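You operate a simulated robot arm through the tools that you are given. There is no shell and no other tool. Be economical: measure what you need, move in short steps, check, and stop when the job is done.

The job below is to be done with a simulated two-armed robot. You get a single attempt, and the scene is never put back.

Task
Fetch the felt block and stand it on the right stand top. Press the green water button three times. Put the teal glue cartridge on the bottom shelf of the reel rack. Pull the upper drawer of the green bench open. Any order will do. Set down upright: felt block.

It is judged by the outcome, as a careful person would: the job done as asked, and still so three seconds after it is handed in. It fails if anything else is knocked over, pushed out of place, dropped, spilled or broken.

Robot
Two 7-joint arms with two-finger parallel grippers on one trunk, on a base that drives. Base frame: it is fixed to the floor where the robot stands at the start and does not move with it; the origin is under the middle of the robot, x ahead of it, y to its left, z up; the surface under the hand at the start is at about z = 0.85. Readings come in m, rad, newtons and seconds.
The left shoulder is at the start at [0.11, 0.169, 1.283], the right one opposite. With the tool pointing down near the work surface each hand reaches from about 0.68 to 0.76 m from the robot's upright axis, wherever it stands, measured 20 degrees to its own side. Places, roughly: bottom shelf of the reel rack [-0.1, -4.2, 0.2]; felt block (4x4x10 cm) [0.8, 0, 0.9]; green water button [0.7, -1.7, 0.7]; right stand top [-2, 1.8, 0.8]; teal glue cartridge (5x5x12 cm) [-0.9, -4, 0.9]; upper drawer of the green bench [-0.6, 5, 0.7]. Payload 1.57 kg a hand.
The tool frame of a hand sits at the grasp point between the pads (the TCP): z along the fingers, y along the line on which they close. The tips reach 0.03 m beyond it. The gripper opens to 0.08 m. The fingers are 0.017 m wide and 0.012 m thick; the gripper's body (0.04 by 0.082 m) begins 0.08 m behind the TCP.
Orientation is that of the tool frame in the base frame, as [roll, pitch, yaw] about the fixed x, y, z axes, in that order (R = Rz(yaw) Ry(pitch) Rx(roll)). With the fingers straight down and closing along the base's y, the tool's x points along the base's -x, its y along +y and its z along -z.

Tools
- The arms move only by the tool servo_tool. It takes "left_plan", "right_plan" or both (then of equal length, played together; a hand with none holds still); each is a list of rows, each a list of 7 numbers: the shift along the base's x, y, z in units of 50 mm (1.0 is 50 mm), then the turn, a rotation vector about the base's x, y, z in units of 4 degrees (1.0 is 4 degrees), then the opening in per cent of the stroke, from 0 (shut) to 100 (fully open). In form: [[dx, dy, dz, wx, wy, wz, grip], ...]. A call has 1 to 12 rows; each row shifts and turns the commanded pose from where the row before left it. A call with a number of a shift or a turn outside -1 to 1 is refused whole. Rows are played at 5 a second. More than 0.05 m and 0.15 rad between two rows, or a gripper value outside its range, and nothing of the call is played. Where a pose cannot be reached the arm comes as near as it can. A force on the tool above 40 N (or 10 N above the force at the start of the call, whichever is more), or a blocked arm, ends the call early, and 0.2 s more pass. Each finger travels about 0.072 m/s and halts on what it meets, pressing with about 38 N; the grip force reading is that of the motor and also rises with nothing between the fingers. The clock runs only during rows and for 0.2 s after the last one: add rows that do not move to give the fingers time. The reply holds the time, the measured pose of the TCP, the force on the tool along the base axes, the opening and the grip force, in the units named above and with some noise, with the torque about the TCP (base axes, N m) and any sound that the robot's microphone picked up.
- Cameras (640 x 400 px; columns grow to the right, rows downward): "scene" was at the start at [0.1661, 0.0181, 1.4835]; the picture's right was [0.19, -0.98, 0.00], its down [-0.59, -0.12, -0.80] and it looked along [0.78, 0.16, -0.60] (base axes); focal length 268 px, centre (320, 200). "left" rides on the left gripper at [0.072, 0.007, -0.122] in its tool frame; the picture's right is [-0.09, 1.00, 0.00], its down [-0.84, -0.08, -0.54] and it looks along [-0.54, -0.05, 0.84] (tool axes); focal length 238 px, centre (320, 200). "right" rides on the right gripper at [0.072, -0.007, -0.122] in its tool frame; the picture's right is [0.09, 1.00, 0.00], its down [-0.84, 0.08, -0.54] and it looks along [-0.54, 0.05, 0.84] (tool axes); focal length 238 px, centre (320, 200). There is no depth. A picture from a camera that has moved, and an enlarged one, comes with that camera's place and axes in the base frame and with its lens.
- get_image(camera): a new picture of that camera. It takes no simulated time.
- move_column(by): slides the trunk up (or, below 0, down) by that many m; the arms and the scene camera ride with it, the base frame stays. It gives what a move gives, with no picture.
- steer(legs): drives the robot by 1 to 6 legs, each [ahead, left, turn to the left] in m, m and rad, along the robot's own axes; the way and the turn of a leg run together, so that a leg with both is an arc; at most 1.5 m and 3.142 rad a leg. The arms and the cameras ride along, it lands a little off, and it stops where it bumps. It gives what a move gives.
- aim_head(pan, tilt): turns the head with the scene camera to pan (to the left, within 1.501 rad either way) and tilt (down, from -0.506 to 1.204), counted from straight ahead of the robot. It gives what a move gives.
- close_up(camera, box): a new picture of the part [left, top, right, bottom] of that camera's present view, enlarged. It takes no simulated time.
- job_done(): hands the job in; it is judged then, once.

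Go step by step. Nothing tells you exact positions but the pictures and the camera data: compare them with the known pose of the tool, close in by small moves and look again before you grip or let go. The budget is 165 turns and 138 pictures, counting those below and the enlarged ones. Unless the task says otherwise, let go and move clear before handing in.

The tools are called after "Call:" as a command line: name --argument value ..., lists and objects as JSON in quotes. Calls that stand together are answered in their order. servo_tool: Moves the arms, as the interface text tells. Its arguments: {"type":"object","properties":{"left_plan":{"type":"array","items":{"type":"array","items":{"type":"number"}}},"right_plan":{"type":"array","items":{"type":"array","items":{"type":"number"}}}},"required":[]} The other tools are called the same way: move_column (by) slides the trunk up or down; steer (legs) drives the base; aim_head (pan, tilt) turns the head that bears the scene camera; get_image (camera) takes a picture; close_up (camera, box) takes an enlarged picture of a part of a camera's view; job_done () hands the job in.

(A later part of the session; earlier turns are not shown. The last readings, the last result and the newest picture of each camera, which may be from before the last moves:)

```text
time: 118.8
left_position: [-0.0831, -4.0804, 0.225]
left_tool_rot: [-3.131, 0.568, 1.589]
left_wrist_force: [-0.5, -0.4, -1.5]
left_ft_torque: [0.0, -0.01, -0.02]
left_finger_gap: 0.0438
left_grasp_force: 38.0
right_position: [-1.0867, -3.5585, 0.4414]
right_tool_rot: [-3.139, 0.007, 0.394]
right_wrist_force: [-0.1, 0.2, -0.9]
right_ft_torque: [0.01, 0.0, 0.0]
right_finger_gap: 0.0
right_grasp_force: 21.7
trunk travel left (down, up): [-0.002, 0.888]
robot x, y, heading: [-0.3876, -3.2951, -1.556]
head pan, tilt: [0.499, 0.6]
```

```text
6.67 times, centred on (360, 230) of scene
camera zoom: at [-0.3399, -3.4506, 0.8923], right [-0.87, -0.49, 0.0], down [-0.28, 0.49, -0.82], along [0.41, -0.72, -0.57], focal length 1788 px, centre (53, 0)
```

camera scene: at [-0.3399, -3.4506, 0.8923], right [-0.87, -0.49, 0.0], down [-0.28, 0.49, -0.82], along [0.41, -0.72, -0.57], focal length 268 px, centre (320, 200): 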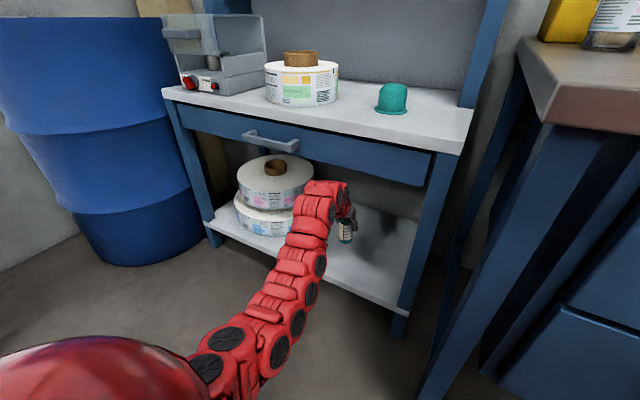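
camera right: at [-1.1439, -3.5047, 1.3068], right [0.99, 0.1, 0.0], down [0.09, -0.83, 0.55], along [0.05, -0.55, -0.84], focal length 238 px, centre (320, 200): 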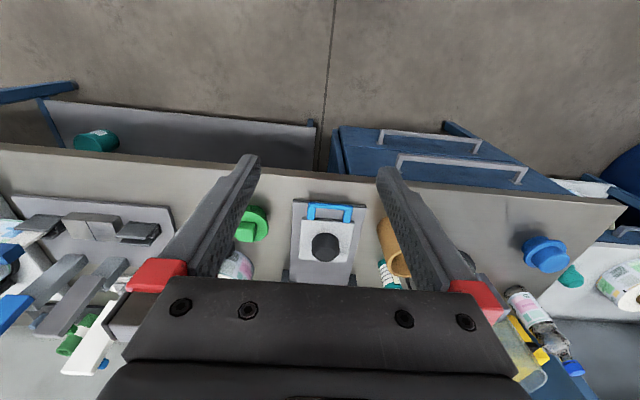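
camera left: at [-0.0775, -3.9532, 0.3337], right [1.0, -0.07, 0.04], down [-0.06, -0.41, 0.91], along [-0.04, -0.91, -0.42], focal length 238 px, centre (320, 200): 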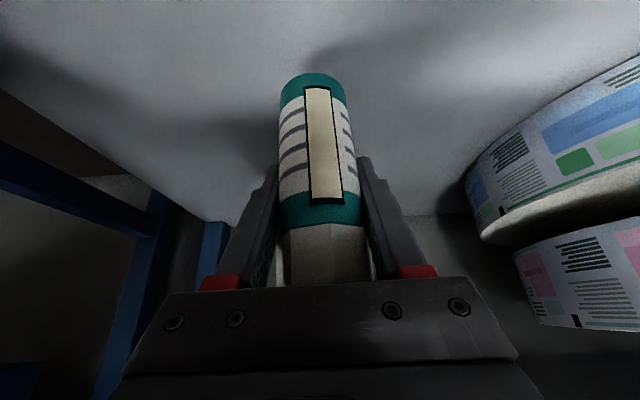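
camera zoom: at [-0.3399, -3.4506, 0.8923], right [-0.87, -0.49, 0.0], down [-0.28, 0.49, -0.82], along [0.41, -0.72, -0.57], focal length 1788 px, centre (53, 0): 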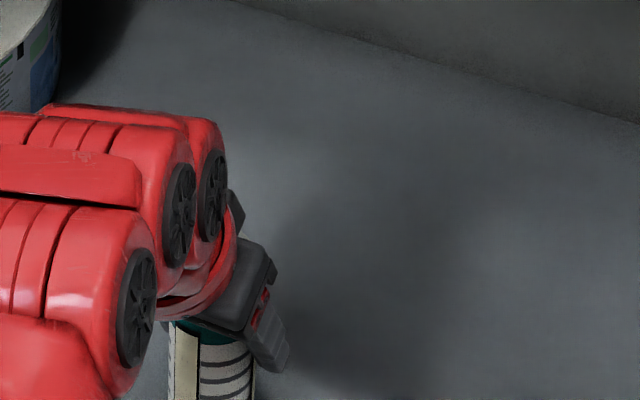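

Call:
servo_tool --left_plan '[[0, 0, -0.06, 0, 0, 0, 0], [0, 0, -0.06, 0, 0, 0, 0], [0, 0, -0.06, 0, 0, 0, 0], [0, 0, -0.06, 0, 0, 0, 0], [0, 0, 0, 0, 0, 0, 0]]'

Call:
get_image --camera "left"

```text
time: 120.0
left_position: [-0.0857, -4.0804, 0.2171]
left_tool_rot: [-3.133, 0.577, 1.586]
left_wrist_force: [-5.1, -0.2, 29.3]
left_ft_torque: [-0.17, -0.21, -0.01]
left_finger_gap: 0.0427
left_grasp_force: 38.3
right_position: [-1.0866, -3.5567, 0.4413]
right_tool_rot: [3.139, 0.008, 0.396]
right_wrist_force: [0.0, -0.6, 0.3]
right_ft_torque: [0.02, -0.01, -0.03]
right_finger_gap: 0.0
right_grasp_force: 21.4
trunk travel left (down, up): [-0.002, 0.888]
robot x, y, heading: [-0.3831, -3.2969, -1.555]
head pan, tilt: [0.499, 0.6]
```

```text
79 pictures are left
camera left: at [-0.0777, -3.9544, 0.2803], right [1.0, -0.07, 0.04], down [-0.07, -0.41, 0.91], along [-0.04, -0.91, -0.41], focal length 238 px, centre (320, 200)
```

left: 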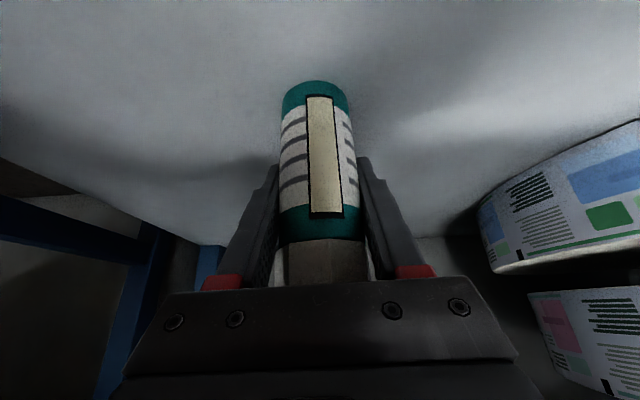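

Contact with the shelf. Relieving the pressure slightly, then opening.

Call:
servo_tool --left_plan '[[0, 0, 0.05, 0, 0, 0, 0], [0, 0, 0, 0, 0, 0, 0]]'

```text
time: 120.5
left_position: [-0.0843, -4.0807, 0.2177]
left_tool_rot: [-3.132, 0.572, 1.587]
left_wrist_force: [-3.7, -6.4, 18.4]
left_ft_torque: [-0.57, -0.11, -0.12]
left_finger_gap: 0.0427
left_grasp_force: 37.6
right_position: [-1.0864, -3.5563, 0.4413]
right_tool_rot: [3.141, 0.007, 0.396]
right_wrist_force: [-0.4, -0.7, 0.1]
right_ft_torque: [-0.01, 0.01, 0.01]
right_finger_gap: 0.0
right_grasp_force: 20.9
trunk travel left (down, up): [-0.002, 0.888]
robot x, y, heading: [-0.386, -3.2946, -1.559]
head pan, tilt: [0.499, 0.6]
```

Call:
servo_tool --left_plan '[[0, 0, 0.05, 0, 0, 0, 0], [0, 0, 0, 0, 0, 0, 0]]'

```text
time: 121.2
left_position: [-0.0842, -4.0797, 0.2186]
left_tool_rot: [-3.131, 0.567, 1.589]
left_wrist_force: [-2.0, -0.2, 9.2]
left_ft_torque: [-0.19, -0.05, -0.05]
left_finger_gap: 0.0428
left_grasp_force: 38.3
right_position: [-1.0864, -3.5576, 0.4407]
right_tool_rot: [3.14, 0.006, 0.397]
right_wrist_force: [-0.1, -0.9, 0.0]
right_ft_torque: [0.0, 0.02, 0.0]
right_finger_gap: 0.0
right_grasp_force: 21.4
trunk travel left (down, up): [-0.002, 0.888]
robot x, y, heading: [-0.3874, -3.2972, -1.553]
head pan, tilt: [0.499, 0.6]
```

Call:
servo_tool --left_plan '[[0, 0, 0, 0, 0, 0, 60], [0, 0, 0, 0, 0, 0, 70], [0, 0, 0, 0, 0, 0, 100], [0, 0, 0, 0, 0, 0, 100]]'

Call:
get_image --camera "left"

```text
time: 122.2
left_position: [-0.0833, -4.0806, 0.2178]
left_tool_rot: [-3.132, 0.569, 1.588]
left_wrist_force: [-0.4, -0.2, 0.3]
left_ft_torque: [0.01, -0.01, 0.03]
left_finger_gap: 0.0799
left_grasp_force: 0.1
right_position: [-1.0872, -3.5575, 0.4407]
right_tool_rot: [-3.139, 0.006, 0.395]
right_wrist_force: [0.4, 0.4, -0.1]
right_ft_torque: [0.0, -0.02, 0.0]
right_finger_gap: 0.0
right_grasp_force: 21.0
trunk travel left (down, up): [-0.002, 0.888]
robot x, y, heading: [-0.3835, -3.2938, -1.561]
head pan, tilt: [0.499, 0.6]
```

```text
78 pictures are left
camera left: at [-0.0772, -3.9543, 0.2816], right [1.0, -0.07, 0.04], down [-0.06, -0.41, 0.91], along [-0.04, -0.91, -0.42], focal length 238 px, centre (320, 200)
```

left: 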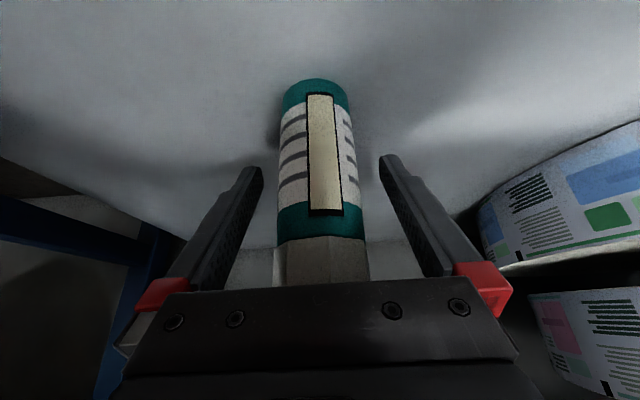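

It stands on the shelf. Withdrawing along the finger axis, then backing the base out.

Call:
servo_tool --left_plan '[[0, 0.22, 0.34, 0, 0, 0, 100], [0, 0.43, 0.67, 0, 0, 0, 100], [0, 0.43, 0.67, 0, 0, 0, 100], [0, 0.5, 0.4, 0, 0, 0, 100], [0, 0.6, 0.2, 0, 0, 0, 100], [0, 0, 0, 0, 0, 0, 100]]'

Call:
steer --legs '[[-0.4, 0, 0]]'

Call:
get_image --camera "scene"

```text
time: 123.5
left_position: [-0.0841, -3.9716, 0.3326]
left_tool_rot: [-3.134, 0.569, 1.588]
left_wrist_force: [0.6, -0.6, -0.1]
left_ft_torque: [-0.02, 0.0, -0.01]
left_finger_gap: 0.0799
left_grasp_force: 0.0
right_position: [-1.0872, -3.5576, 0.4411]
right_tool_rot: [-3.14, 0.007, 0.398]
right_wrist_force: [0.5, 0.7, 0.5]
right_ft_torque: [-0.02, 0.0, -0.04]
right_finger_gap: 0.0001
right_grasp_force: 21.3
trunk travel left (down, up): [-0.002, 0.888]
robot x, y, heading: [-0.3923, -3.2945, -1.555]
head pan, tilt: [0.499, 0.6]
```

```text
time: 126.0
left_position: [-0.089, -3.5709, 0.3332]
left_tool_rot: [-3.132, 0.57, 1.59]
left_wrist_force: [-0.3, -0.4, -0.1]
left_ft_torque: [-0.01, -0.02, 0.02]
left_finger_gap: 0.0804
left_grasp_force: 0.1
right_position: [-1.0929, -3.158, 0.4408]
right_tool_rot: [-3.141, 0.007, 0.399]
right_wrist_force: [0.5, 0.0, -0.8]
right_ft_torque: [-0.03, -0.03, 0.0]
right_finger_gap: 0.0001
right_grasp_force: 21.4
trunk travel left (down, up): [-0.002, 0.888]
robot x, y, heading: [-0.3945, -2.8939, -1.553]
head pan, tilt: [0.499, 0.6]
```

```text
77 pictures are left
camera scene: at [-0.346, -3.05, 0.8924], right [-0.87, -0.49, 0.0], down [-0.28, 0.49, -0.82], along [0.41, -0.72, -0.57], focal length 268 px, centre (320, 200)
```

scene: 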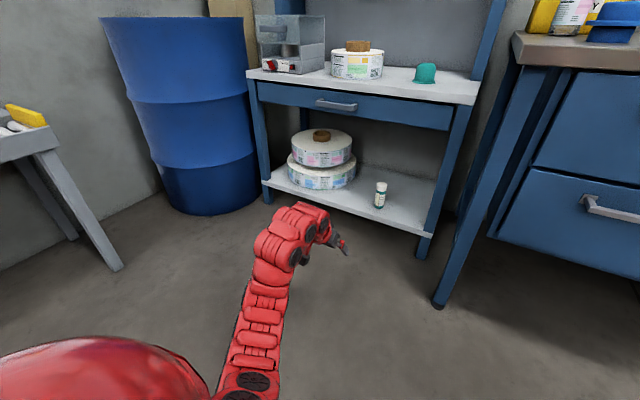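

The cartridge stands on the bottom shelf. Next is the fallen felt block: back off, restore both arm poses (right arm swung back, left hand vertical).

Call:
steer --legs '[[-0.4, 0, 0]]'

Call:
move_column --by 0.3

Call:
servo_tool --right_plan '[[0.239, -0.734, 0, 0, 0, 1, 0], [0.289, -0.716, 0, 0, 0, 1, 0], [0.338, -0.694, 0, 0, 0, 1, 0], [0.385, -0.669, 0, 0, 0, 1, 0], [0.433, -0.639, 0, 0, 0, 1, 0], [0.475, -0.607, 0, 0, 0, 1, 0], [0.516, -0.574, 0, 0, 0, 1, 0], [0.554, -0.537, 0, 0, 0, 1, 0], [0.592, -0.496, 0, 0, 0, 1, 0]]' --left_plan '[[0, 0, 0, 1, 0, 0, 100], [0, 0, 0, 1, 0, 0, 100], [0, 0, 0, 1, 0, 0, 100], [0, 0, 0, 1, 0, 0, 100], [0, 0, 0, 1, 0, 0, 100], [0, 0, 0, 1, 0, 0, 100], [0, 0, 0, 1, 0, 0, 100], [0, 0, 0, 1, 0, 0, 100], [0, 0, 0, 0, 0, 0, 0]]'

Call:
servo_tool --right_plan '[[0.624, -0.454, 0, 0, 0, 1, 0], [0.655, -0.409, 0, 0, 0, 1, 0], [0.681, -0.363, 0, 0, 0, 1, 0], [0.705, -0.314, 0, 0, 0, 1, 0], [0.726, -0.264, 0, 0, 0, 1, 0], [0.742, -0.213, 0, 0, 0, 1, 0], [0.755, -0.161, 0, 0, 0, 1, 0], [0.764, -0.108, 0, 0, 0, 1, 100], [0, 0, 0, 0, 0, 0, 100]]'

```text
time: 128.6
left_position: [-0.0964, -3.1731, 0.3322]
left_tool_rot: [-3.131, 0.569, 1.586]
left_wrist_force: [-0.5, -0.1, 0.1]
left_ft_torque: [0.04, 0.0, 0.0]
left_finger_gap: 0.0799
left_grasp_force: 0.0
right_position: [-1.0987, -2.7581, 0.4421]
right_tool_rot: [-3.14, 0.007, 0.395]
right_wrist_force: [0.3, 0.8, 0.1]
right_ft_torque: [0.05, 0.02, 0.03]
right_finger_gap: 0.0
right_grasp_force: 21.5
trunk travel left (down, up): [-0.002, 0.888]
robot x, y, heading: [-0.3951, -2.4932, -1.556]
head pan, tilt: [0.499, 0.6]
```

```text
time: 131.6
left_position: [-0.0962, -3.1719, 0.6339]
left_tool_rot: [-3.13, 0.572, 1.587]
left_wrist_force: [0.9, -1.1, -0.2]
left_ft_torque: [-0.01, 0.02, 0.01]
left_finger_gap: 0.0798
left_grasp_force: 0.0
right_position: [-1.0977, -2.7559, 0.7439]
right_tool_rot: [-3.14, 0.008, 0.394]
right_wrist_force: [0.6, 0.1, -1.2]
right_ft_torque: [-0.03, 0.02, 0.03]
right_finger_gap: 0.0
right_grasp_force: 21.7
trunk travel left (down, up): [-0.302, 0.588]
robot x, y, heading: [-0.3939, -2.4971, -1.56]
head pan, tilt: [0.499, 0.6]
```

```text
time: 133.6
left_position: [-0.0959, -3.1729, 0.6342]
left_tool_rot: [-3.139, 0.013, 1.583]
left_wrist_force: [0.4, -0.1, -0.4]
left_ft_torque: [0.0, -0.02, 0.03]
left_finger_gap: 0.0255
left_grasp_force: 0.1
right_position: [-0.9077, -3.0389, 0.7434]
right_tool_rot: [3.141, 0.009, 1.022]
right_wrist_force: [-0.5, 0.7, -0.2]
right_ft_torque: [0.01, -0.03, -0.04]
right_finger_gap: 0.0
right_grasp_force: 21.2
trunk travel left (down, up): [-0.302, 0.588]
robot x, y, heading: [-0.3945, -2.4939, -1.561]
head pan, tilt: [0.499, 0.6]
```

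```text
time: 135.6
left_position: [-0.0963, -3.1721, 0.6341]
left_tool_rot: [-3.14, 0.015, 1.584]
left_wrist_force: [0.4, 0.1, -0.4]
left_ft_torque: [0.03, -0.01, 0.0]
left_finger_gap: 0.0
left_grasp_force: 21.1
right_position: [-0.624, -3.1538, 0.7419]
right_tool_rot: [3.138, 0.01, 1.581]
right_wrist_force: [-0.2, 0.2, -0.4]
right_ft_torque: [-0.01, 0.02, -0.01]
right_finger_gap: 0.0796
right_grasp_force: 0.2
trunk travel left (down, up): [-0.302, 0.588]
robot x, y, heading: [-0.3951, -2.494, -1.551]
head pan, tilt: [0.499, 0.6]
```

Now turning to face +y and approaching the block on the floor.

Call:
steer --legs '[[0, 0, 1.57], [0, 0, 1.555], [0.8, -0.34, 0]]'

Call:
aim_head --pan -0.1 --tilt 0.8

Call:
get_image --camera "scene"

Call:
get_image --camera "right"

```text
time: 147.8
left_position: [-0.3926, -1.0128, 0.635]
left_tool_rot: [-3.138, 0.014, -1.539]
left_wrist_force: [-0.6, 0.1, -0.3]
left_ft_torque: [-0.01, 0.0, 0.0]
left_finger_gap: 0.0
left_grasp_force: 21.4
right_position: [0.1359, -1.0217, 0.7413]
right_tool_rot: [3.138, 0.013, -1.541]
right_wrist_force: [-0.3, 0.1, 0.5]
right_ft_torque: [0.02, 0.0, -0.02]
right_finger_gap: 0.0797
right_grasp_force: 0.1
trunk travel left (down, up): [-0.302, 0.588]
robot x, y, heading: [-0.0784, -1.6853, 1.605]
head pan, tilt: [0.499, 0.6]
```

```text
time: 148.8
left_position: [-0.393, -1.0132, 0.636]
left_tool_rot: [-3.139, 0.014, -1.538]
left_wrist_force: [0.0, 0.4, 0.5]
left_ft_torque: [0.0, 0.01, 0.03]
left_finger_gap: 0.0002
left_grasp_force: 20.8
right_position: [0.1346, -1.0214, 0.7411]
right_tool_rot: [3.137, 0.012, -1.542]
right_wrist_force: [-0.1, -0.1, 0.1]
right_ft_torque: [0.02, 0.0, 0.02]
right_finger_gap: 0.0801
right_grasp_force: 0.1
trunk travel left (down, up): [-0.302, 0.588]
robot x, y, heading: [-0.0781, -1.6871, 1.604]
head pan, tilt: [-0.099, 0.799]
```

```text
76 pictures are left
camera scene: at [-0.0774, -1.5227, 1.1755], right [1.0, -0.07, 0.0], down [-0.05, -0.72, -0.7], along [0.05, 0.7, -0.72], focal length 268 px, centre (320, 200)
```

scene: 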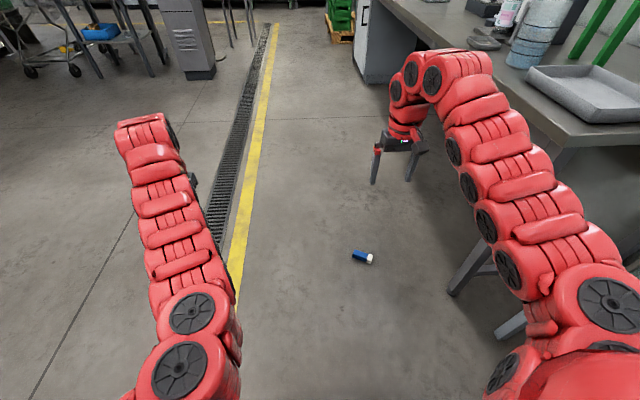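

```text
75 pictures are left
camera right: at [0.1454, -1.0948, 0.8617], right [-0.99, -0.12, 0.0], down [-0.1, 0.83, 0.55], along [-0.07, 0.55, -0.83], focal length 238 px, centre (320, 200)
```

right: 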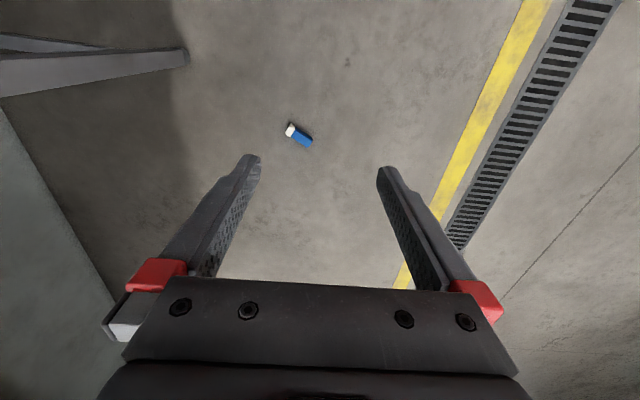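

The block is at about [0.183, -0.808] on the floor, axis white→blue at 150°. Driving the right hand over it, lowering the trunk, and turning the wrist +58°.

Call:
steer --legs '[[0.215, -0.042, 0]]'

Call:
servo_tool --right_plan '[[0, 0, 0, 0, 0, 1, 100], [0, 0, 0, 0, 0, 1, 100], [0, 0, 0, 0, 0, 1, 100], [0, 0, 0, 0, 0, 1, 100], [0, 0, 0, 0, 0, 1, 100], [0, 0, 0, 0, 0, 1, 100], [0, 0, 0, 0, 0, 1, 100], [0, 0, 0, 0, 0, 1, 100]]'

Call:
servo_tool --right_plan '[[0, 0, 0, 0, 0, 1, 100], [0, 0, 0, 0, 0, 1, 100], [0, 0, 0, 0, 0, 1, 100], [0, 0, 0, 0, 0, 1, 100], [0, 0, 0, 0, 0, 1, 100], [0, 0, 0, 0, 0, 1, 100], [0, 0, 0, 0, 0, 0.5, 100]]' --left_plan '[[0, 0, 1, 0, 0, 0, 0], [0, 0, 1, 0, 0, 0, 0], [0, 0, 0, 0, 0, 0, 0], [0, 0, 0, 0, 0, 0, 0], [0, 0, 0, 0, 0, 0, 0], [0, 0, 0, 0, 0, 0, 0], [0, 0, 0, 0, 0, 0, 0]]'

Call:
move_column --by -0.3

Call:
get_image --camera "right"

```text
time: 150.5
left_position: [-0.3575, -0.7983, 0.6335]
left_tool_rot: [-3.14, 0.013, -1.538]
left_wrist_force: [-0.1, 1.0, -0.4]
left_ft_torque: [-0.02, 0.02, -0.03]
left_finger_gap: 0.0002
left_grasp_force: 21.5
right_position: [0.1712, -0.806, 0.7405]
right_tool_rot: [3.137, 0.012, -1.542]
right_wrist_force: [-0.8, -0.2, 0.0]
right_ft_torque: [0.01, 0.02, -0.01]
right_finger_gap: 0.0801
right_grasp_force: 0.0
trunk travel left (down, up): [-0.302, 0.588]
robot x, y, heading: [-0.043, -1.4691, 1.607]
head pan, tilt: [-0.099, 0.799]
```

```text
time: 152.3
left_position: [-0.3576, -0.7991, 0.6359]
left_tool_rot: [-3.141, 0.014, -1.54]
left_wrist_force: [0.2, -0.6, -0.5]
left_ft_torque: [0.0, -0.01, 0.0]
left_finger_gap: 0.0003
left_grasp_force: 21.1
right_position: [0.171, -0.8066, 0.7407]
right_tool_rot: [3.137, 0.01, -0.982]
right_wrist_force: [0.3, 0.1, -0.8]
right_ft_torque: [0.03, 0.0, 0.02]
right_finger_gap: 0.0798
right_grasp_force: 0.1
trunk travel left (down, up): [-0.302, 0.588]
robot x, y, heading: [-0.0445, -1.4691, 1.599]
head pan, tilt: [-0.099, 0.799]
```

```text
time: 153.9
left_position: [-0.3581, -0.7996, 0.7364]
left_tool_rot: [-3.141, 0.014, -1.539]
left_wrist_force: [-0.1, 0.0, 0.7]
left_ft_torque: [-0.04, 0.03, -0.04]
left_finger_gap: 0.0001
left_grasp_force: 21.0
right_position: [0.1701, -0.8061, 0.7413]
right_tool_rot: [3.138, 0.012, -0.528]
right_wrist_force: [1.0, -0.1, -0.1]
right_ft_torque: [-0.03, -0.01, 0.0]
right_finger_gap: 0.0798
right_grasp_force: 0.0
trunk travel left (down, up): [-0.302, 0.588]
robot x, y, heading: [-0.0437, -1.47, 1.599]
head pan, tilt: [-0.099, 0.799]
```

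```text
time: 156.9
left_position: [-0.359, -0.8002, 0.4361]
left_tool_rot: [-3.14, 0.015, -1.54]
left_wrist_force: [0.6, 0.3, -0.1]
left_ft_torque: [-0.02, 0.01, -0.04]
left_finger_gap: 0.0
left_grasp_force: 21.7
right_position: [0.1715, -0.8064, 0.441]
right_tool_rot: [3.138, 0.013, -0.529]
right_wrist_force: [-1.4, -0.3, -0.3]
right_ft_torque: [-0.03, -0.06, 0.01]
right_finger_gap: 0.08
right_grasp_force: 0.0
trunk travel left (down, up): [-0.002, 0.888]
robot x, y, heading: [-0.0445, -1.4705, 1.601]
head pan, tilt: [-0.099, 0.799]
```

```text
74 pictures are left
camera right: at [0.2381, -0.8377, 0.5613], right [-0.42, -0.91, 0.0], down [-0.75, 0.35, 0.55], along [-0.5, 0.23, -0.83], focal length 238 px, centre (320, 200)
```

right: 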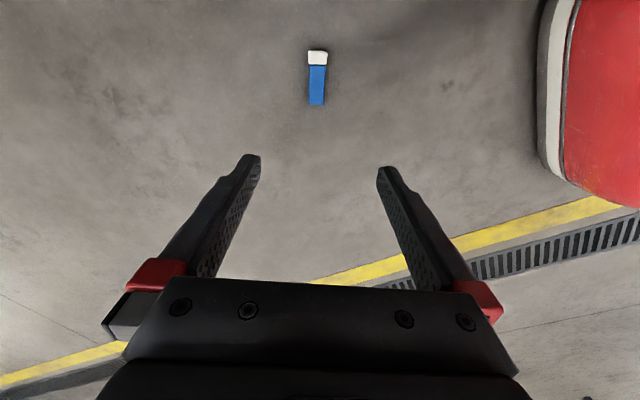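

Perfectly aligned. Descending by the arm toward the floor; checking reach on the way.

Call:
servo_tool --right_plan '[[0.06, 0.08, -0.8, 0, 0, 0, 100], [0, 0, -0.8, 0, 0, 0, 100], [0, 0, -0.8, 0, 0, 0, 100], [0, 0, -0.8, 0, 0, 0, 100], [0, 0, -0.8, 0, 0, 0, 100], [0, 0, -0.8, 0, 0, 0, 100], [0, 0, 0, 0, 0, 0, 100]]'

Call:
get_image --camera "right"

```text
time: 158.5
left_position: [-0.3597, -0.7996, 0.4362]
left_tool_rot: [-3.14, 0.013, -1.539]
left_wrist_force: [-0.2, 1.1, 0.0]
left_ft_torque: [0.01, 0.01, -0.04]
left_finger_gap: 0.0
left_grasp_force: 21.4
right_position: [0.1748, -0.8018, 0.2]
right_tool_rot: [3.138, 0.013, -0.53]
right_wrist_force: [0.5, 0.1, -0.2]
right_ft_torque: [0.01, 0.01, 0.01]
right_finger_gap: 0.0801
right_grasp_force: 0.1
trunk travel left (down, up): [-0.002, 0.888]
robot x, y, heading: [-0.0452, -1.4708, 1.601]
head pan, tilt: [-0.099, 0.799]
```

```text
73 pictures are left
camera right: at [0.2408, -0.8334, 0.3208], right [-0.42, -0.91, 0.0], down [-0.75, 0.35, 0.55], along [-0.5, 0.23, -0.83], focal length 238 px, centre (320, 200)
```

right: 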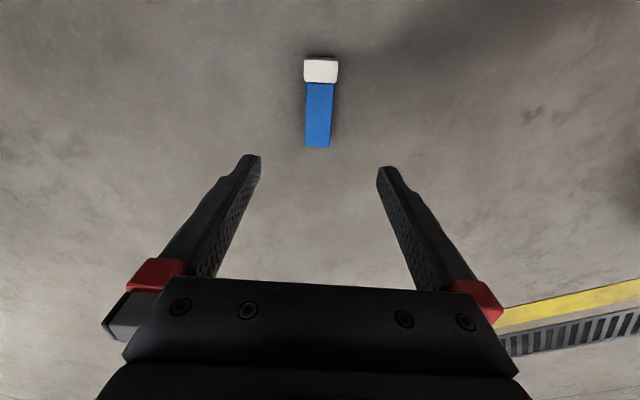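

Call:
servo_tool --right_plan '[[0, 0, -0.8, 0, 0, 0, 100], [0, 0, -0.8, 0, 0, 0, 100], [0, 0, -0.8, 0, 0, 0, 100], [0, 0, -0.6, 0, 0, 0, 100], [0, 0, -0.2, 0, 0, 0, 100], [0, 0, 0, 0, 0, 0, 100]]'

Call:
get_image --camera "right"

```text
time: 159.9
left_position: [-0.3582, -0.7996, 0.4353]
left_tool_rot: [-3.139, 0.014, -1.539]
left_wrist_force: [0.0, -1.0, 0.7]
left_ft_torque: [0.0, -0.04, -0.02]
left_finger_gap: 0.0
left_grasp_force: 21.0
right_position: [0.1739, -0.8035, 0.0415]
right_tool_rot: [3.138, 0.013, -0.528]
right_wrist_force: [-0.3, -0.1, 0.1]
right_ft_torque: [0.0, 0.01, 0.0]
right_finger_gap: 0.08
right_grasp_force: 0.1
trunk travel left (down, up): [-0.002, 0.888]
robot x, y, heading: [-0.0464, -1.4691, 1.601]
head pan, tilt: [-0.099, 0.799]
```

```text
72 pictures are left
camera right: at [0.2416, -0.834, 0.1611], right [-0.42, -0.91, 0.0], down [-0.75, 0.35, 0.55], along [-0.5, 0.23, -0.83], focal length 238 px, centre (320, 200)
```

right: 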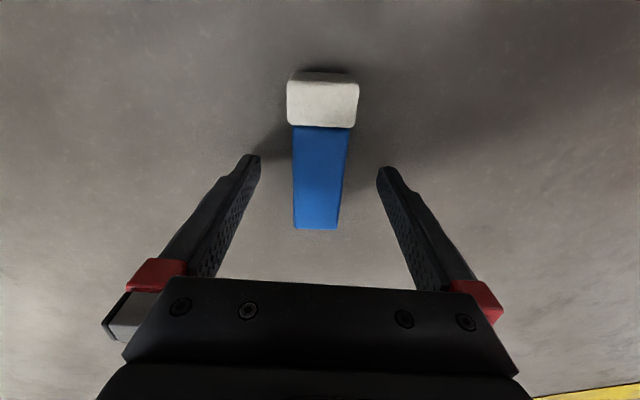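

Call:
servo_tool --right_plan '[[0, 0, -0.1, 0, 0, 0, 100], [0, 0, 0, 0, 0, 0, 0], [0, 0, 0, 0, 0, 0, 0], [0, 0, 0, 0, 0, 0, 0], [0, 0, 0, 0, 0, 0, 0], [0, 0, 0, 0, 0, 0, 0]]'

Call:
servo_tool --right_plan '[[0, 0, 0.4, 0, 0, 0, 0], [0, 0, 0.8, 0, 0, 0, 0], [0, 0, 0.8, 0, 0, 0, 0], [0, 0, 0.8, 0, 0, 0, 0], [0, 0, 0.8, 0, 0, 0, 0], [0, 0, 0.8, 0, 0, 0, 0], [0, 0, 0.8, 0, 0, 0, 0], [0, 0, 0.8, 0, 0, 0, 0], [0, 0, 0.8, 0, 0, 0, 0], [0, 0, 0.8, 0, 0, 0, 0], [0, 0, 0, 0, 0, 0, 0]]'

Call:
get_image --camera "right"

```text
time: 161.3
left_position: [-0.3584, -0.8, 0.435]
left_tool_rot: [-3.138, 0.015, -1.54]
left_wrist_force: [-0.1, -0.4, -0.5]
left_ft_torque: [-0.04, 0.02, 0.02]
left_finger_gap: 0.0
left_grasp_force: 21.1
right_position: [0.1754, -0.8031, 0.0357]
right_tool_rot: [3.141, 0.011, -0.53]
right_wrist_force: [-0.3, 0.4, 1.4]
right_ft_torque: [0.05, -0.04, -0.01]
right_finger_gap: 0.0307
right_grasp_force: 38.0
trunk travel left (down, up): [-0.002, 0.888]
robot x, y, heading: [-0.0466, -1.4689, 1.602]
head pan, tilt: [-0.099, 0.799]
```

```text
time: 163.7
left_position: [-0.358, -0.799, 0.4359]
left_tool_rot: [-3.139, 0.014, -1.54]
left_wrist_force: [-0.7, 0.7, 0.1]
left_ft_torque: [-0.02, -0.02, 0.01]
left_finger_gap: 0.0
left_grasp_force: 21.4
right_position: [0.1741, -0.8022, 0.4163]
right_tool_rot: [3.139, 0.011, -0.529]
right_wrist_force: [-0.5, 0.1, -0.7]
right_ft_torque: [-0.02, 0.0, 0.0]
right_finger_gap: 0.0308
right_grasp_force: 38.0
trunk travel left (down, up): [-0.002, 0.888]
robot x, y, heading: [-0.0469, -1.471, 1.6]
head pan, tilt: [-0.099, 0.799]
```

```text
71 pictures are left
camera right: at [0.242, -0.8333, 0.5362], right [-0.42, -0.91, 0.0], down [-0.75, 0.35, 0.55], along [-0.5, 0.23, -0.83], focal length 238 px, centre (320, 200)
```

right: 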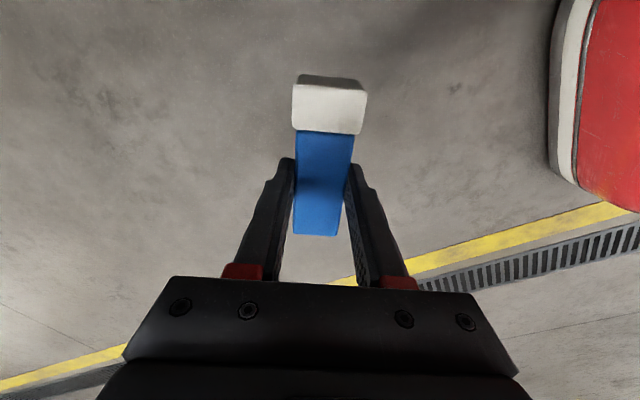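

Block held firmly. Turning the wrist back, so the white end points toward me, then I'll test tilting the hand forward to stand the block upright.

Call:
servo_tool --right_plan '[[0, 0, 0, 0, 0, -1, 0], [0, 0, 0, 0, 0, -1, 0], [0, 0, 0, 0, 0, -1, 0], [0, 0, 0, 0, 0, -1, 0], [0, 0, 0, 0, 0, -1, 0], [0, 0, 0, 0, 0, -1, 0], [0, 0, 0, 0, 0, -1, 0], [0, 0, 0, 0, 0, -1, 0], [0, 0, 0, 0, 0, -1, 0], [0, 0, 0, 0, 0, -1, 0], [0, 0, 0, 0, 0, -1, 0], [0, 0, 0, 0, 0, -1, 0]]'

Call:
servo_tool --right_plan '[[0, 0, 0, 0, 0, -1, 0], [0, 0, 0, 0, 0, -1, 0], [0, 0, 0, 0, 0, -0.5, 0], [0, 0.6, 0, 1, 0, 0, 0], [0, 0.6, 0, 1, 0, 0, 0], [0, 0.6, 0, 1, 0, 0, 0], [0, 0.6, 0, 1, 0, 0, 0], [0, 0.3, 0, 1, 0, 0, 0], [0, 0.3, 0, 1, 0, 0, 0], [0, 0.3, 0, 1, 0, 0, 0], [0, 0.3, 0, 1, 0, 0, 0]]'

```text
time: 166.3
left_position: [-0.3581, -0.7999, 0.4358]
left_tool_rot: [-3.14, 0.015, -1.539]
left_wrist_force: [1.3, -0.5, 0.3]
left_ft_torque: [0.02, 0.0, 0.04]
left_finger_gap: 0.0001
left_grasp_force: 20.8
right_position: [0.1733, -0.8028, 0.4161]
right_tool_rot: [3.138, 0.012, -1.369]
right_wrist_force: [0.1, -0.7, -0.1]
right_ft_torque: [0.02, -0.01, -0.04]
right_finger_gap: 0.0307
right_grasp_force: 38.2
trunk travel left (down, up): [-0.002, 0.888]
robot x, y, heading: [-0.0477, -1.4718, 1.604]
head pan, tilt: [-0.099, 0.799]
```

```text
time: 168.7
left_position: [-0.3587, -0.7996, 0.4366]
left_tool_rot: [-3.139, 0.014, -1.54]
left_wrist_force: [0.1, 0.6, 0.1]
left_ft_torque: [0.01, -0.03, 0.03]
left_finger_gap: 0.0
left_grasp_force: 21.5
right_position: [0.1742, -0.6221, 0.4166]
right_tool_rot: [-3.126, 0.572, -1.533]
right_wrist_force: [0.0, 1.2, -0.6]
right_ft_torque: [-0.01, 0.0, -0.02]
right_finger_gap: 0.0309
right_grasp_force: 38.1
trunk travel left (down, up): [-0.002, 0.888]
robot x, y, heading: [-0.0496, -1.4675, 1.605]
head pan, tilt: [-0.099, 0.799]
```

Call:
servo_tool --right_plan '[[0, 0.2, 0, 1, 0, 0, 0], [0, 0.2, 0, 1, 0, 0, 0], [0, 0.2, 0, 1, 0, 0, 0], [0, 0.2, 0, 1, 0, 0, 0], [0, 0.2, 0, 1, 0, 0, 0], [0, 0.2, 0, 1, 0, 0, 0], [0, 0, 0, 1, 0, 0, 0], [0, 0, 0, 1, 0, 0, 0], [0, 0, 0, 1, 0, 0, 0], [0, 0, 0, 1, 0, 0, 0]]'

Call:
get_image --camera "scene"

Call:
get_image --camera "right"

```text
time: 170.9
left_position: [-0.3567, -0.7988, 0.4355]
left_tool_rot: [-3.138, 0.014, -1.539]
left_wrist_force: [-0.2, 0.4, -0.1]
left_ft_torque: [-0.03, -0.02, -0.06]
left_finger_gap: 0.0
left_grasp_force: 21.2
right_position: [0.1733, -0.5627, 0.4169]
right_tool_rot: [-3.047, 1.269, -1.469]
right_wrist_force: [-0.4, -0.6, -0.1]
right_ft_torque: [0.02, 0.0, 0.0]
right_finger_gap: 0.031
right_grasp_force: 37.7
trunk travel left (down, up): [-0.002, 0.888]
robot x, y, heading: [-0.0463, -1.47, 1.597]
head pan, tilt: [-0.099, 0.799]
```

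```text
70 pictures are left
camera scene: at [-0.0422, -1.3078, 0.8755], right [1.0, -0.07, 0.0], down [-0.05, -0.72, -0.7], along [0.05, 0.7, -0.72], focal length 268 px, centre (320, 200)
```

scene: 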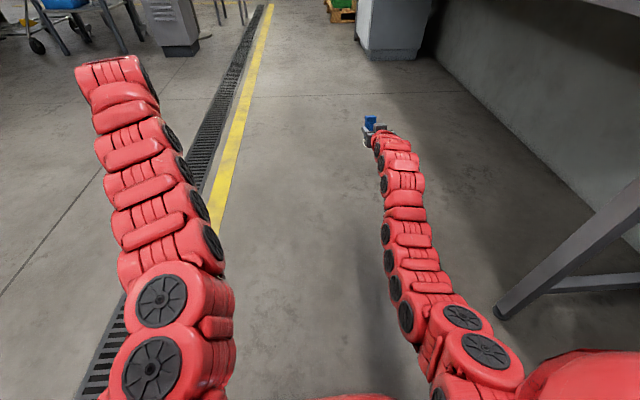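

```text
69 pictures are left
camera right: at [0.1833, -0.7005, 0.3831], right [-0.99, -0.04, -0.12], down [-0.1, -0.27, 0.96], along [-0.07, 0.96, 0.26], focal length 238 px, centre (320, 200)
```

right: 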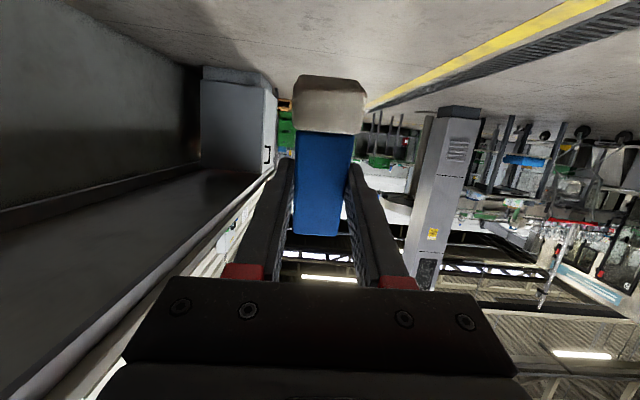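

Tilting works well: the block is now nearly upright with the white end down. Raising the trunk and surveying the way to the stand.

Call:
move_column --by 0.4

Call:
move_column --by 0.2

Call:
aim_head --pan 0.55 --tilt 0.25

Call:
get_image --camera "scene"

Call:
aim_head --pan 1.3 --tilt 0.25

Call:
get_image --camera "scene"

```text
time: 174.8
left_position: [-0.3583, -0.799, 0.8358]
left_tool_rot: [-3.139, 0.013, -1.54]
left_wrist_force: [-0.5, 0.1, -0.4]
left_ft_torque: [0.0, 0.0, 0.0]
left_finger_gap: 0.0
left_grasp_force: 21.6
right_position: [0.1739, -0.5621, 0.8159]
right_tool_rot: [-3.05, 1.266, -1.474]
right_wrist_force: [-0.4, 0.6, -0.4]
right_ft_torque: [0.03, 0.03, 0.03]
right_finger_gap: 0.0307
right_grasp_force: 37.9
trunk travel left (down, up): [-0.402, 0.488]
robot x, y, heading: [-0.0489, -1.4666, 1.602]
head pan, tilt: [-0.099, 0.799]
```

```text
time: 176.9
left_position: [-0.3592, -0.7999, 1.0362]
left_tool_rot: [-3.139, 0.015, -1.538]
left_wrist_force: [0.4, 0.1, 0.2]
left_ft_torque: [-0.01, -0.03, -0.01]
left_finger_gap: 0.0
left_grasp_force: 21.7
right_position: [0.1735, -0.5624, 1.0157]
right_tool_rot: [-3.051, 1.268, -1.472]
right_wrist_force: [0.5, 1.3, -0.4]
right_ft_torque: [-0.04, 0.02, -0.02]
right_finger_gap: 0.0309
right_grasp_force: 38.0
trunk travel left (down, up): [-0.602, 0.288]
robot x, y, heading: [-0.0452, -1.47, 1.604]
head pan, tilt: [-0.099, 0.799]
```

```text
time: 177.9
left_position: [-0.3579, -0.799, 1.0356]
left_tool_rot: [-3.14, 0.013, -1.539]
left_wrist_force: [0.8, 0.4, 0.0]
left_ft_torque: [0.0, 0.01, 0.0]
left_finger_gap: 0.0
left_grasp_force: 21.2
right_position: [0.1734, -0.5624, 1.0151]
right_tool_rot: [-3.05, 1.266, -1.473]
right_wrist_force: [0.8, -0.4, -0.4]
right_ft_torque: [0.02, 0.04, 0.02]
right_finger_gap: 0.0314
right_grasp_force: 38.3
trunk travel left (down, up): [-0.602, 0.288]
robot x, y, heading: [-0.0449, -1.4697, 1.601]
head pan, tilt: [0.55, 0.25]
```

```text
68 pictures are left
camera scene: at [-0.0989, -1.3099, 1.5245], right [0.84, 0.55, 0.0], down [0.14, -0.21, -0.97], along [-0.53, 0.81, -0.25], focal length 268 px, centre (320, 200)
```

scene: 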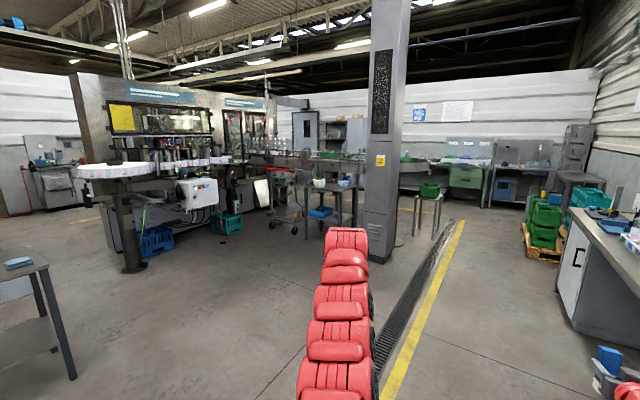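

```text
time: 179.1
left_position: [-0.3601, -0.7995, 1.0355]
left_tool_rot: [-3.14, 0.013, -1.538]
left_wrist_force: [0.1, -0.4, 0.2]
left_ft_torque: [0.01, -0.02, 0.02]
left_finger_gap: 0.0001
left_grasp_force: 21.3
right_position: [0.1739, -0.5624, 1.0171]
right_tool_rot: [-3.05, 1.267, -1.474]
right_wrist_force: [-0.8, -0.2, -0.6]
right_ft_torque: [-0.01, 0.02, 0.02]
right_finger_gap: 0.0306
right_grasp_force: 37.7
trunk travel left (down, up): [-0.602, 0.288]
robot x, y, heading: [-0.0457, -1.4692, 1.603]
head pan, tilt: [1.3, 0.25]
```

```text
67 pictures are left
camera scene: at [-0.1384, -1.3659, 1.5246], right [0.24, 0.97, 0.0], down [0.24, -0.06, -0.97], along [-0.94, 0.23, -0.25], focal length 268 px, centre (320, 200)
```

scene: 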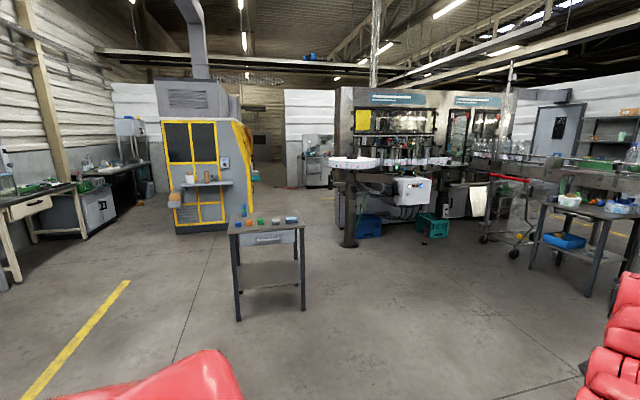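

Call:
close_up --camera "scene" --box '[460, 150, 640, 300]'

Call:
aim_head --pan 0.6 --tilt 0.25

Call:
close_up --camera "scene" --box '[260, 130, 420, 250]'

```text
2.67 times, centred on (550, 225) of scene
camera zoom: at [-0.1384, -1.3659, 1.5246], right [0.24, 0.97, 0.0], down [0.24, -0.06, -0.97], along [-0.94, 0.23, -0.25], focal length 715 px, centre (-293, 133)
```

zoom: 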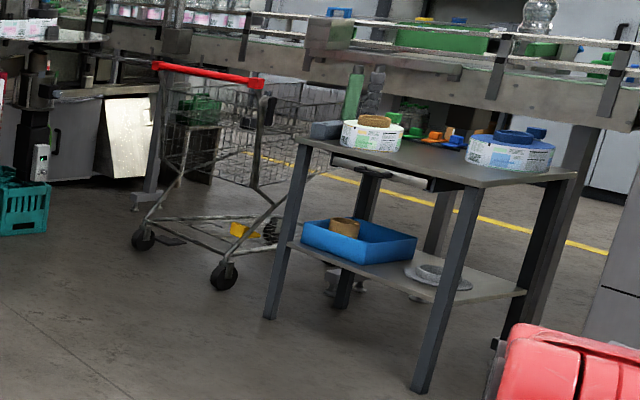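

```text
time: 180.1
left_position: [-0.3578, -0.7997, 1.0342]
left_tool_rot: [-3.14, 0.014, -1.54]
left_wrist_force: [0.5, -0.7, -0.3]
left_ft_torque: [-0.02, -0.01, 0.01]
left_finger_gap: 0.0001
left_grasp_force: 21.4
right_position: [0.1736, -0.5629, 1.0163]
right_tool_rot: [-3.051, 1.266, -1.474]
right_wrist_force: [-0.7, 0.3, 0.1]
right_ft_torque: [0.0, 0.02, -0.01]
right_finger_gap: 0.0309
right_grasp_force: 37.7
trunk travel left (down, up): [-0.602, 0.288]
robot x, y, heading: [-0.0441, -1.4697, 1.601]
head pan, tilt: [0.6, 0.25]
```

```text
3.33 times, centred on (340, 190) of scene
camera zoom: at [-0.103, -1.3128, 1.5246], right [0.81, 0.59, 0.0], down [0.15, -0.2, -0.97], along [-0.57, 0.78, -0.25], focal length 894 px, centre (253, 233)
```

zoom: 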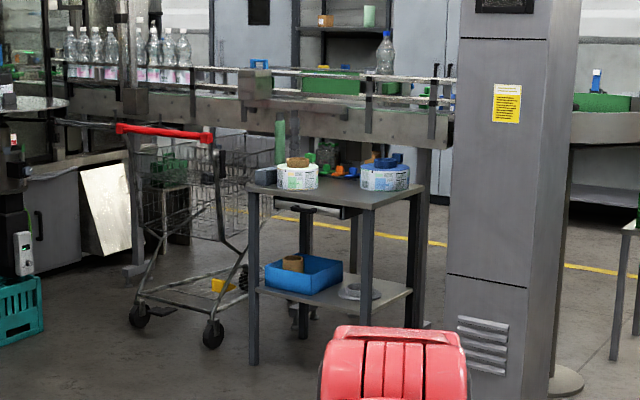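

The right stand is the dark table at about x −2.2…−1.63, y 1.5…2.0, z≈0.8, with tapes on it. Driving in short legs to a spot south of it.

Call:
steer --legs '[[0.2, 0.8, 0], [0.8, 0.8, 0], [0.8, 0, 0], [0, 0, -0.03]]'

Call:
aim_head --pan 0.0 --tilt 0.5

Call:
get_image --camera "scene"

```text
time: 194.1
left_position: [-2.0058, 0.9493, 1.0359]
left_tool_rot: [-3.14, 0.013, -1.559]
left_wrist_force: [-0.2, 0.8, 1.2]
left_ft_torque: [0.01, -0.02, -0.02]
left_finger_gap: 0.0001
left_grasp_force: 20.9
right_position: [-1.4691, 1.1763, 1.0163]
right_tool_rot: [-3.051, 1.266, -1.492]
right_wrist_force: [0.9, -0.5, 0.2]
right_ft_torque: [-0.02, 0.01, -0.01]
right_finger_gap: 0.0308
right_grasp_force: 38.0
trunk travel left (down, up): [-0.602, 0.288]
robot x, y, heading: [-1.7064, 0.2768, 1.579]
head pan, tilt: [0.6, 0.25]
```

```text
time: 195.1
left_position: [-2.0056, 0.951, 1.0363]
left_tool_rot: [-3.141, 0.015, -1.558]
left_wrist_force: [0.7, -0.1, 0.2]
left_ft_torque: [-0.02, 0.01, -0.01]
left_finger_gap: 0.0
left_grasp_force: 21.1
right_position: [-1.4687, 1.177, 1.016]
right_tool_rot: [-3.052, 1.268, -1.493]
right_wrist_force: [-0.5, 0.0, -1.0]
right_ft_torque: [0.0, 0.01, -0.02]
right_finger_gap: 0.0307
right_grasp_force: 38.2
trunk travel left (down, up): [-0.602, 0.288]
robot x, y, heading: [-1.7038, 0.2774, 1.573]
head pan, tilt: [0.0, 0.499]
```

```text
64 pictures are left
camera scene: at [-1.708, 0.4465, 1.5015], right [1.0, 0.01, 0.0], down [0.01, -0.48, -0.88], along [-0.01, 0.88, -0.48], focal length 268 px, centre (320, 200)
```

scene: 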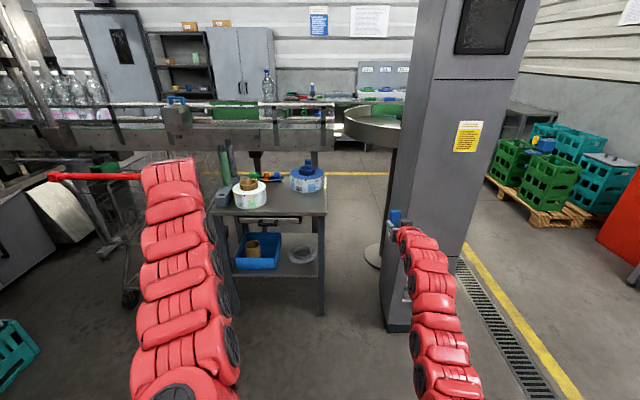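

Call:
close_up --camera "scene" --box '[190, 140, 350, 260]'

Call:
close_up --camera "scene" --box '[350, 190, 450, 260]'

```text
3.33 times, centred on (270, 200) of scene
camera zoom: at [-1.708, 0.4465, 1.5015], right [1.0, 0.01, 0.0], down [0.01, -0.48, -0.88], along [-0.01, 0.88, -0.48], focal length 894 px, centre (487, 200)
```

zoom: 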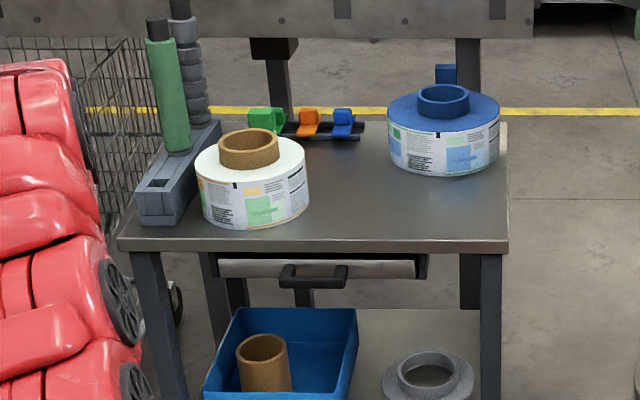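

```text
5.71 times, centred on (400, 225) of scene
camera zoom: at [-1.708, 0.4465, 1.5015], right [1.0, 0.01, 0.0], down [0.01, -0.48, -0.88], along [-0.01, 0.88, -0.48], focal length 1532 px, centre (-137, 57)
```

zoom: 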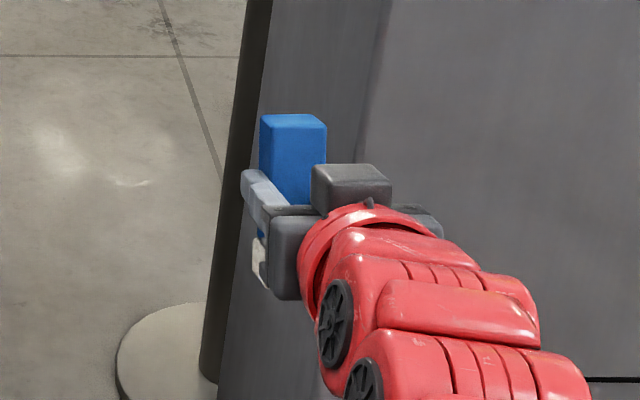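

There's a clear spot at the front-middle of the stand, near [-1.86, 1.67], top z≈0.775. Finishing the tilt to 90° and raising the left hand out of the way of the cart.

Call:
servo_tool --right_plan '[[0, 0, 0, 0.9, 0.1, 0, 0], [0, 0, 0, 0.9, 0.1, 0, 0], [0, 0, 0, 0.9, 0.1, 0, 0], [0, 0, 0, 0.9, 0.1, 0, 0], [0, 0, 0, 0.7, 0, 0, 0], [0, 0, 0, 0, 0, 0, 0]]' --left_plan '[[0, 0, 0.9, 0, 0, 0, 0], [0, 0, 0.9, 0, 0, 0, 0], [0, 0, 0.9, 0, 0, 0, 0], [0, 0, 0.9, 0, 0, 0, 0], [0, 0, 0.9, 0, 0, 0, 0], [0, 0, 0, 0, 0, 0, 0]]'

Call:
get_image --camera "right"

Call:
close_up --camera "scene" --box '[340, 180, 460, 270]'

```text
time: 196.5
left_position: [-2.0098, 0.9688, 1.0659]
left_tool_rot: [-3.141, 0.014, -1.558]
left_wrist_force: [-0.1, -0.4, 0.8]
left_ft_torque: [0.01, 0.02, 0.02]
left_finger_gap: 0.0
left_grasp_force: 21.2
left hand out of reach, approached as far as the arm can: row 1, 2, 3, 4, 5
right_position: [-1.4695, 1.1765, 1.015]
right_tool_rot: [1.795, 1.568, -2.927]
right_wrist_force: [0.2, 0.0, 0.5]
right_ft_torque: [-0.01, 0.01, -0.01]
right_finger_gap: 0.0311
right_grasp_force: 37.7
trunk travel left (down, up): [-0.602, 0.288]
robot x, y, heading: [-1.7029, 0.2747, 1.579]
head pan, tilt: [0.0, 0.499]
```

```text
61 pictures are left
camera right: at [-1.4637, 1.0545, 0.9436], right [-1.0, 0.01, -0.09], down [-0.08, -0.54, 0.84], along [-0.04, 0.84, 0.54], focal length 238 px, centre (320, 200)
```

right: 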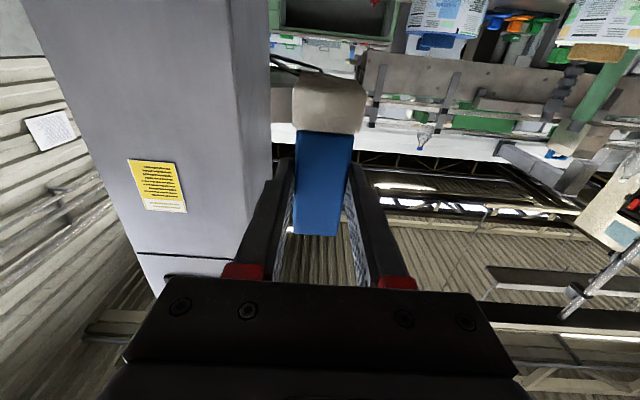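

```text
4.44 times, centred on (400, 225) of scene
camera zoom: at [-1.7086, 0.4465, 1.5014], right [1.0, 0.01, 0.0], down [0.01, -0.48, -0.88], along [-0.01, 0.88, -0.48], focal length 1192 px, centre (-36, 89)
```

zoom: 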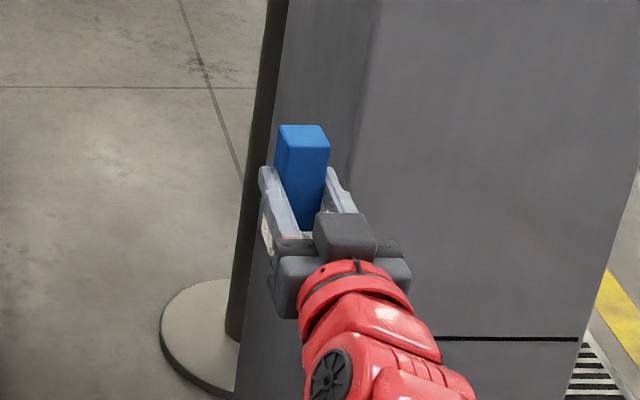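

The block is upright in the hand. Turning slightly left (keeps the left arm away from the cart) and driving in over the stand front.

Call:
steer --legs '[[0, 0, 0.22], [0.44, 0.079, 0]]'

Call:
aim_head --pan 0.0 --tilt 0.6

Call:
get_image --camera "scene"

```text
time: 200.0
left_position: [-2.3317, 1.2947, 1.0668]
left_tool_rot: [-3.138, 0.016, -1.34]
left_wrist_force: [0.8, 1.1, -0.2]
left_ft_torque: [-0.03, -0.01, -0.01]
left_finger_gap: 0.0002
left_grasp_force: 21.0
right_position: [-1.8492, 1.617, 1.0153]
right_tool_rot: [2.086, 1.565, -2.419]
right_wrist_force: [0.5, 0.0, -2.0]
right_ft_torque: [0.01, 0.0, 0.0]
right_finger_gap: 0.0312
right_grasp_force: 37.8
trunk travel left (down, up): [-0.602, 0.288]
robot x, y, heading: [-1.8858, 0.6777, 1.799]
head pan, tilt: [0.0, 0.499]
```

```text
time: 200.7
left_position: [-2.3312, 1.2957, 1.0667]
left_tool_rot: [-3.14, 0.015, -1.339]
left_wrist_force: [1.0, -0.1, -0.6]
left_ft_torque: [0.01, 0.01, 0.0]
left_finger_gap: 0.0001
left_grasp_force: 21.5
right_position: [-1.8489, 1.6186, 1.0149]
right_tool_rot: [2.002, 1.567, -2.504]
right_wrist_force: [-0.5, 1.2, -0.3]
right_ft_torque: [0.0, 0.02, 0.04]
right_finger_gap: 0.0309
right_grasp_force: 38.0
trunk travel left (down, up): [-0.602, 0.288]
robot x, y, heading: [-1.8837, 0.6879, 1.804]
head pan, tilt: [0.0, 0.6]
```

```text
59 pictures are left
camera scene: at [-1.922, 0.8497, 1.4924], right [0.97, 0.23, 0.0], down [0.13, -0.55, -0.83], along [-0.19, 0.8, -0.56], focal length 268 px, centre (320, 200)
```

scene: 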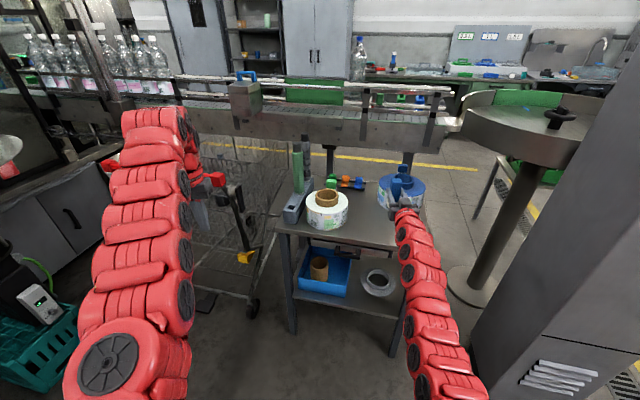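

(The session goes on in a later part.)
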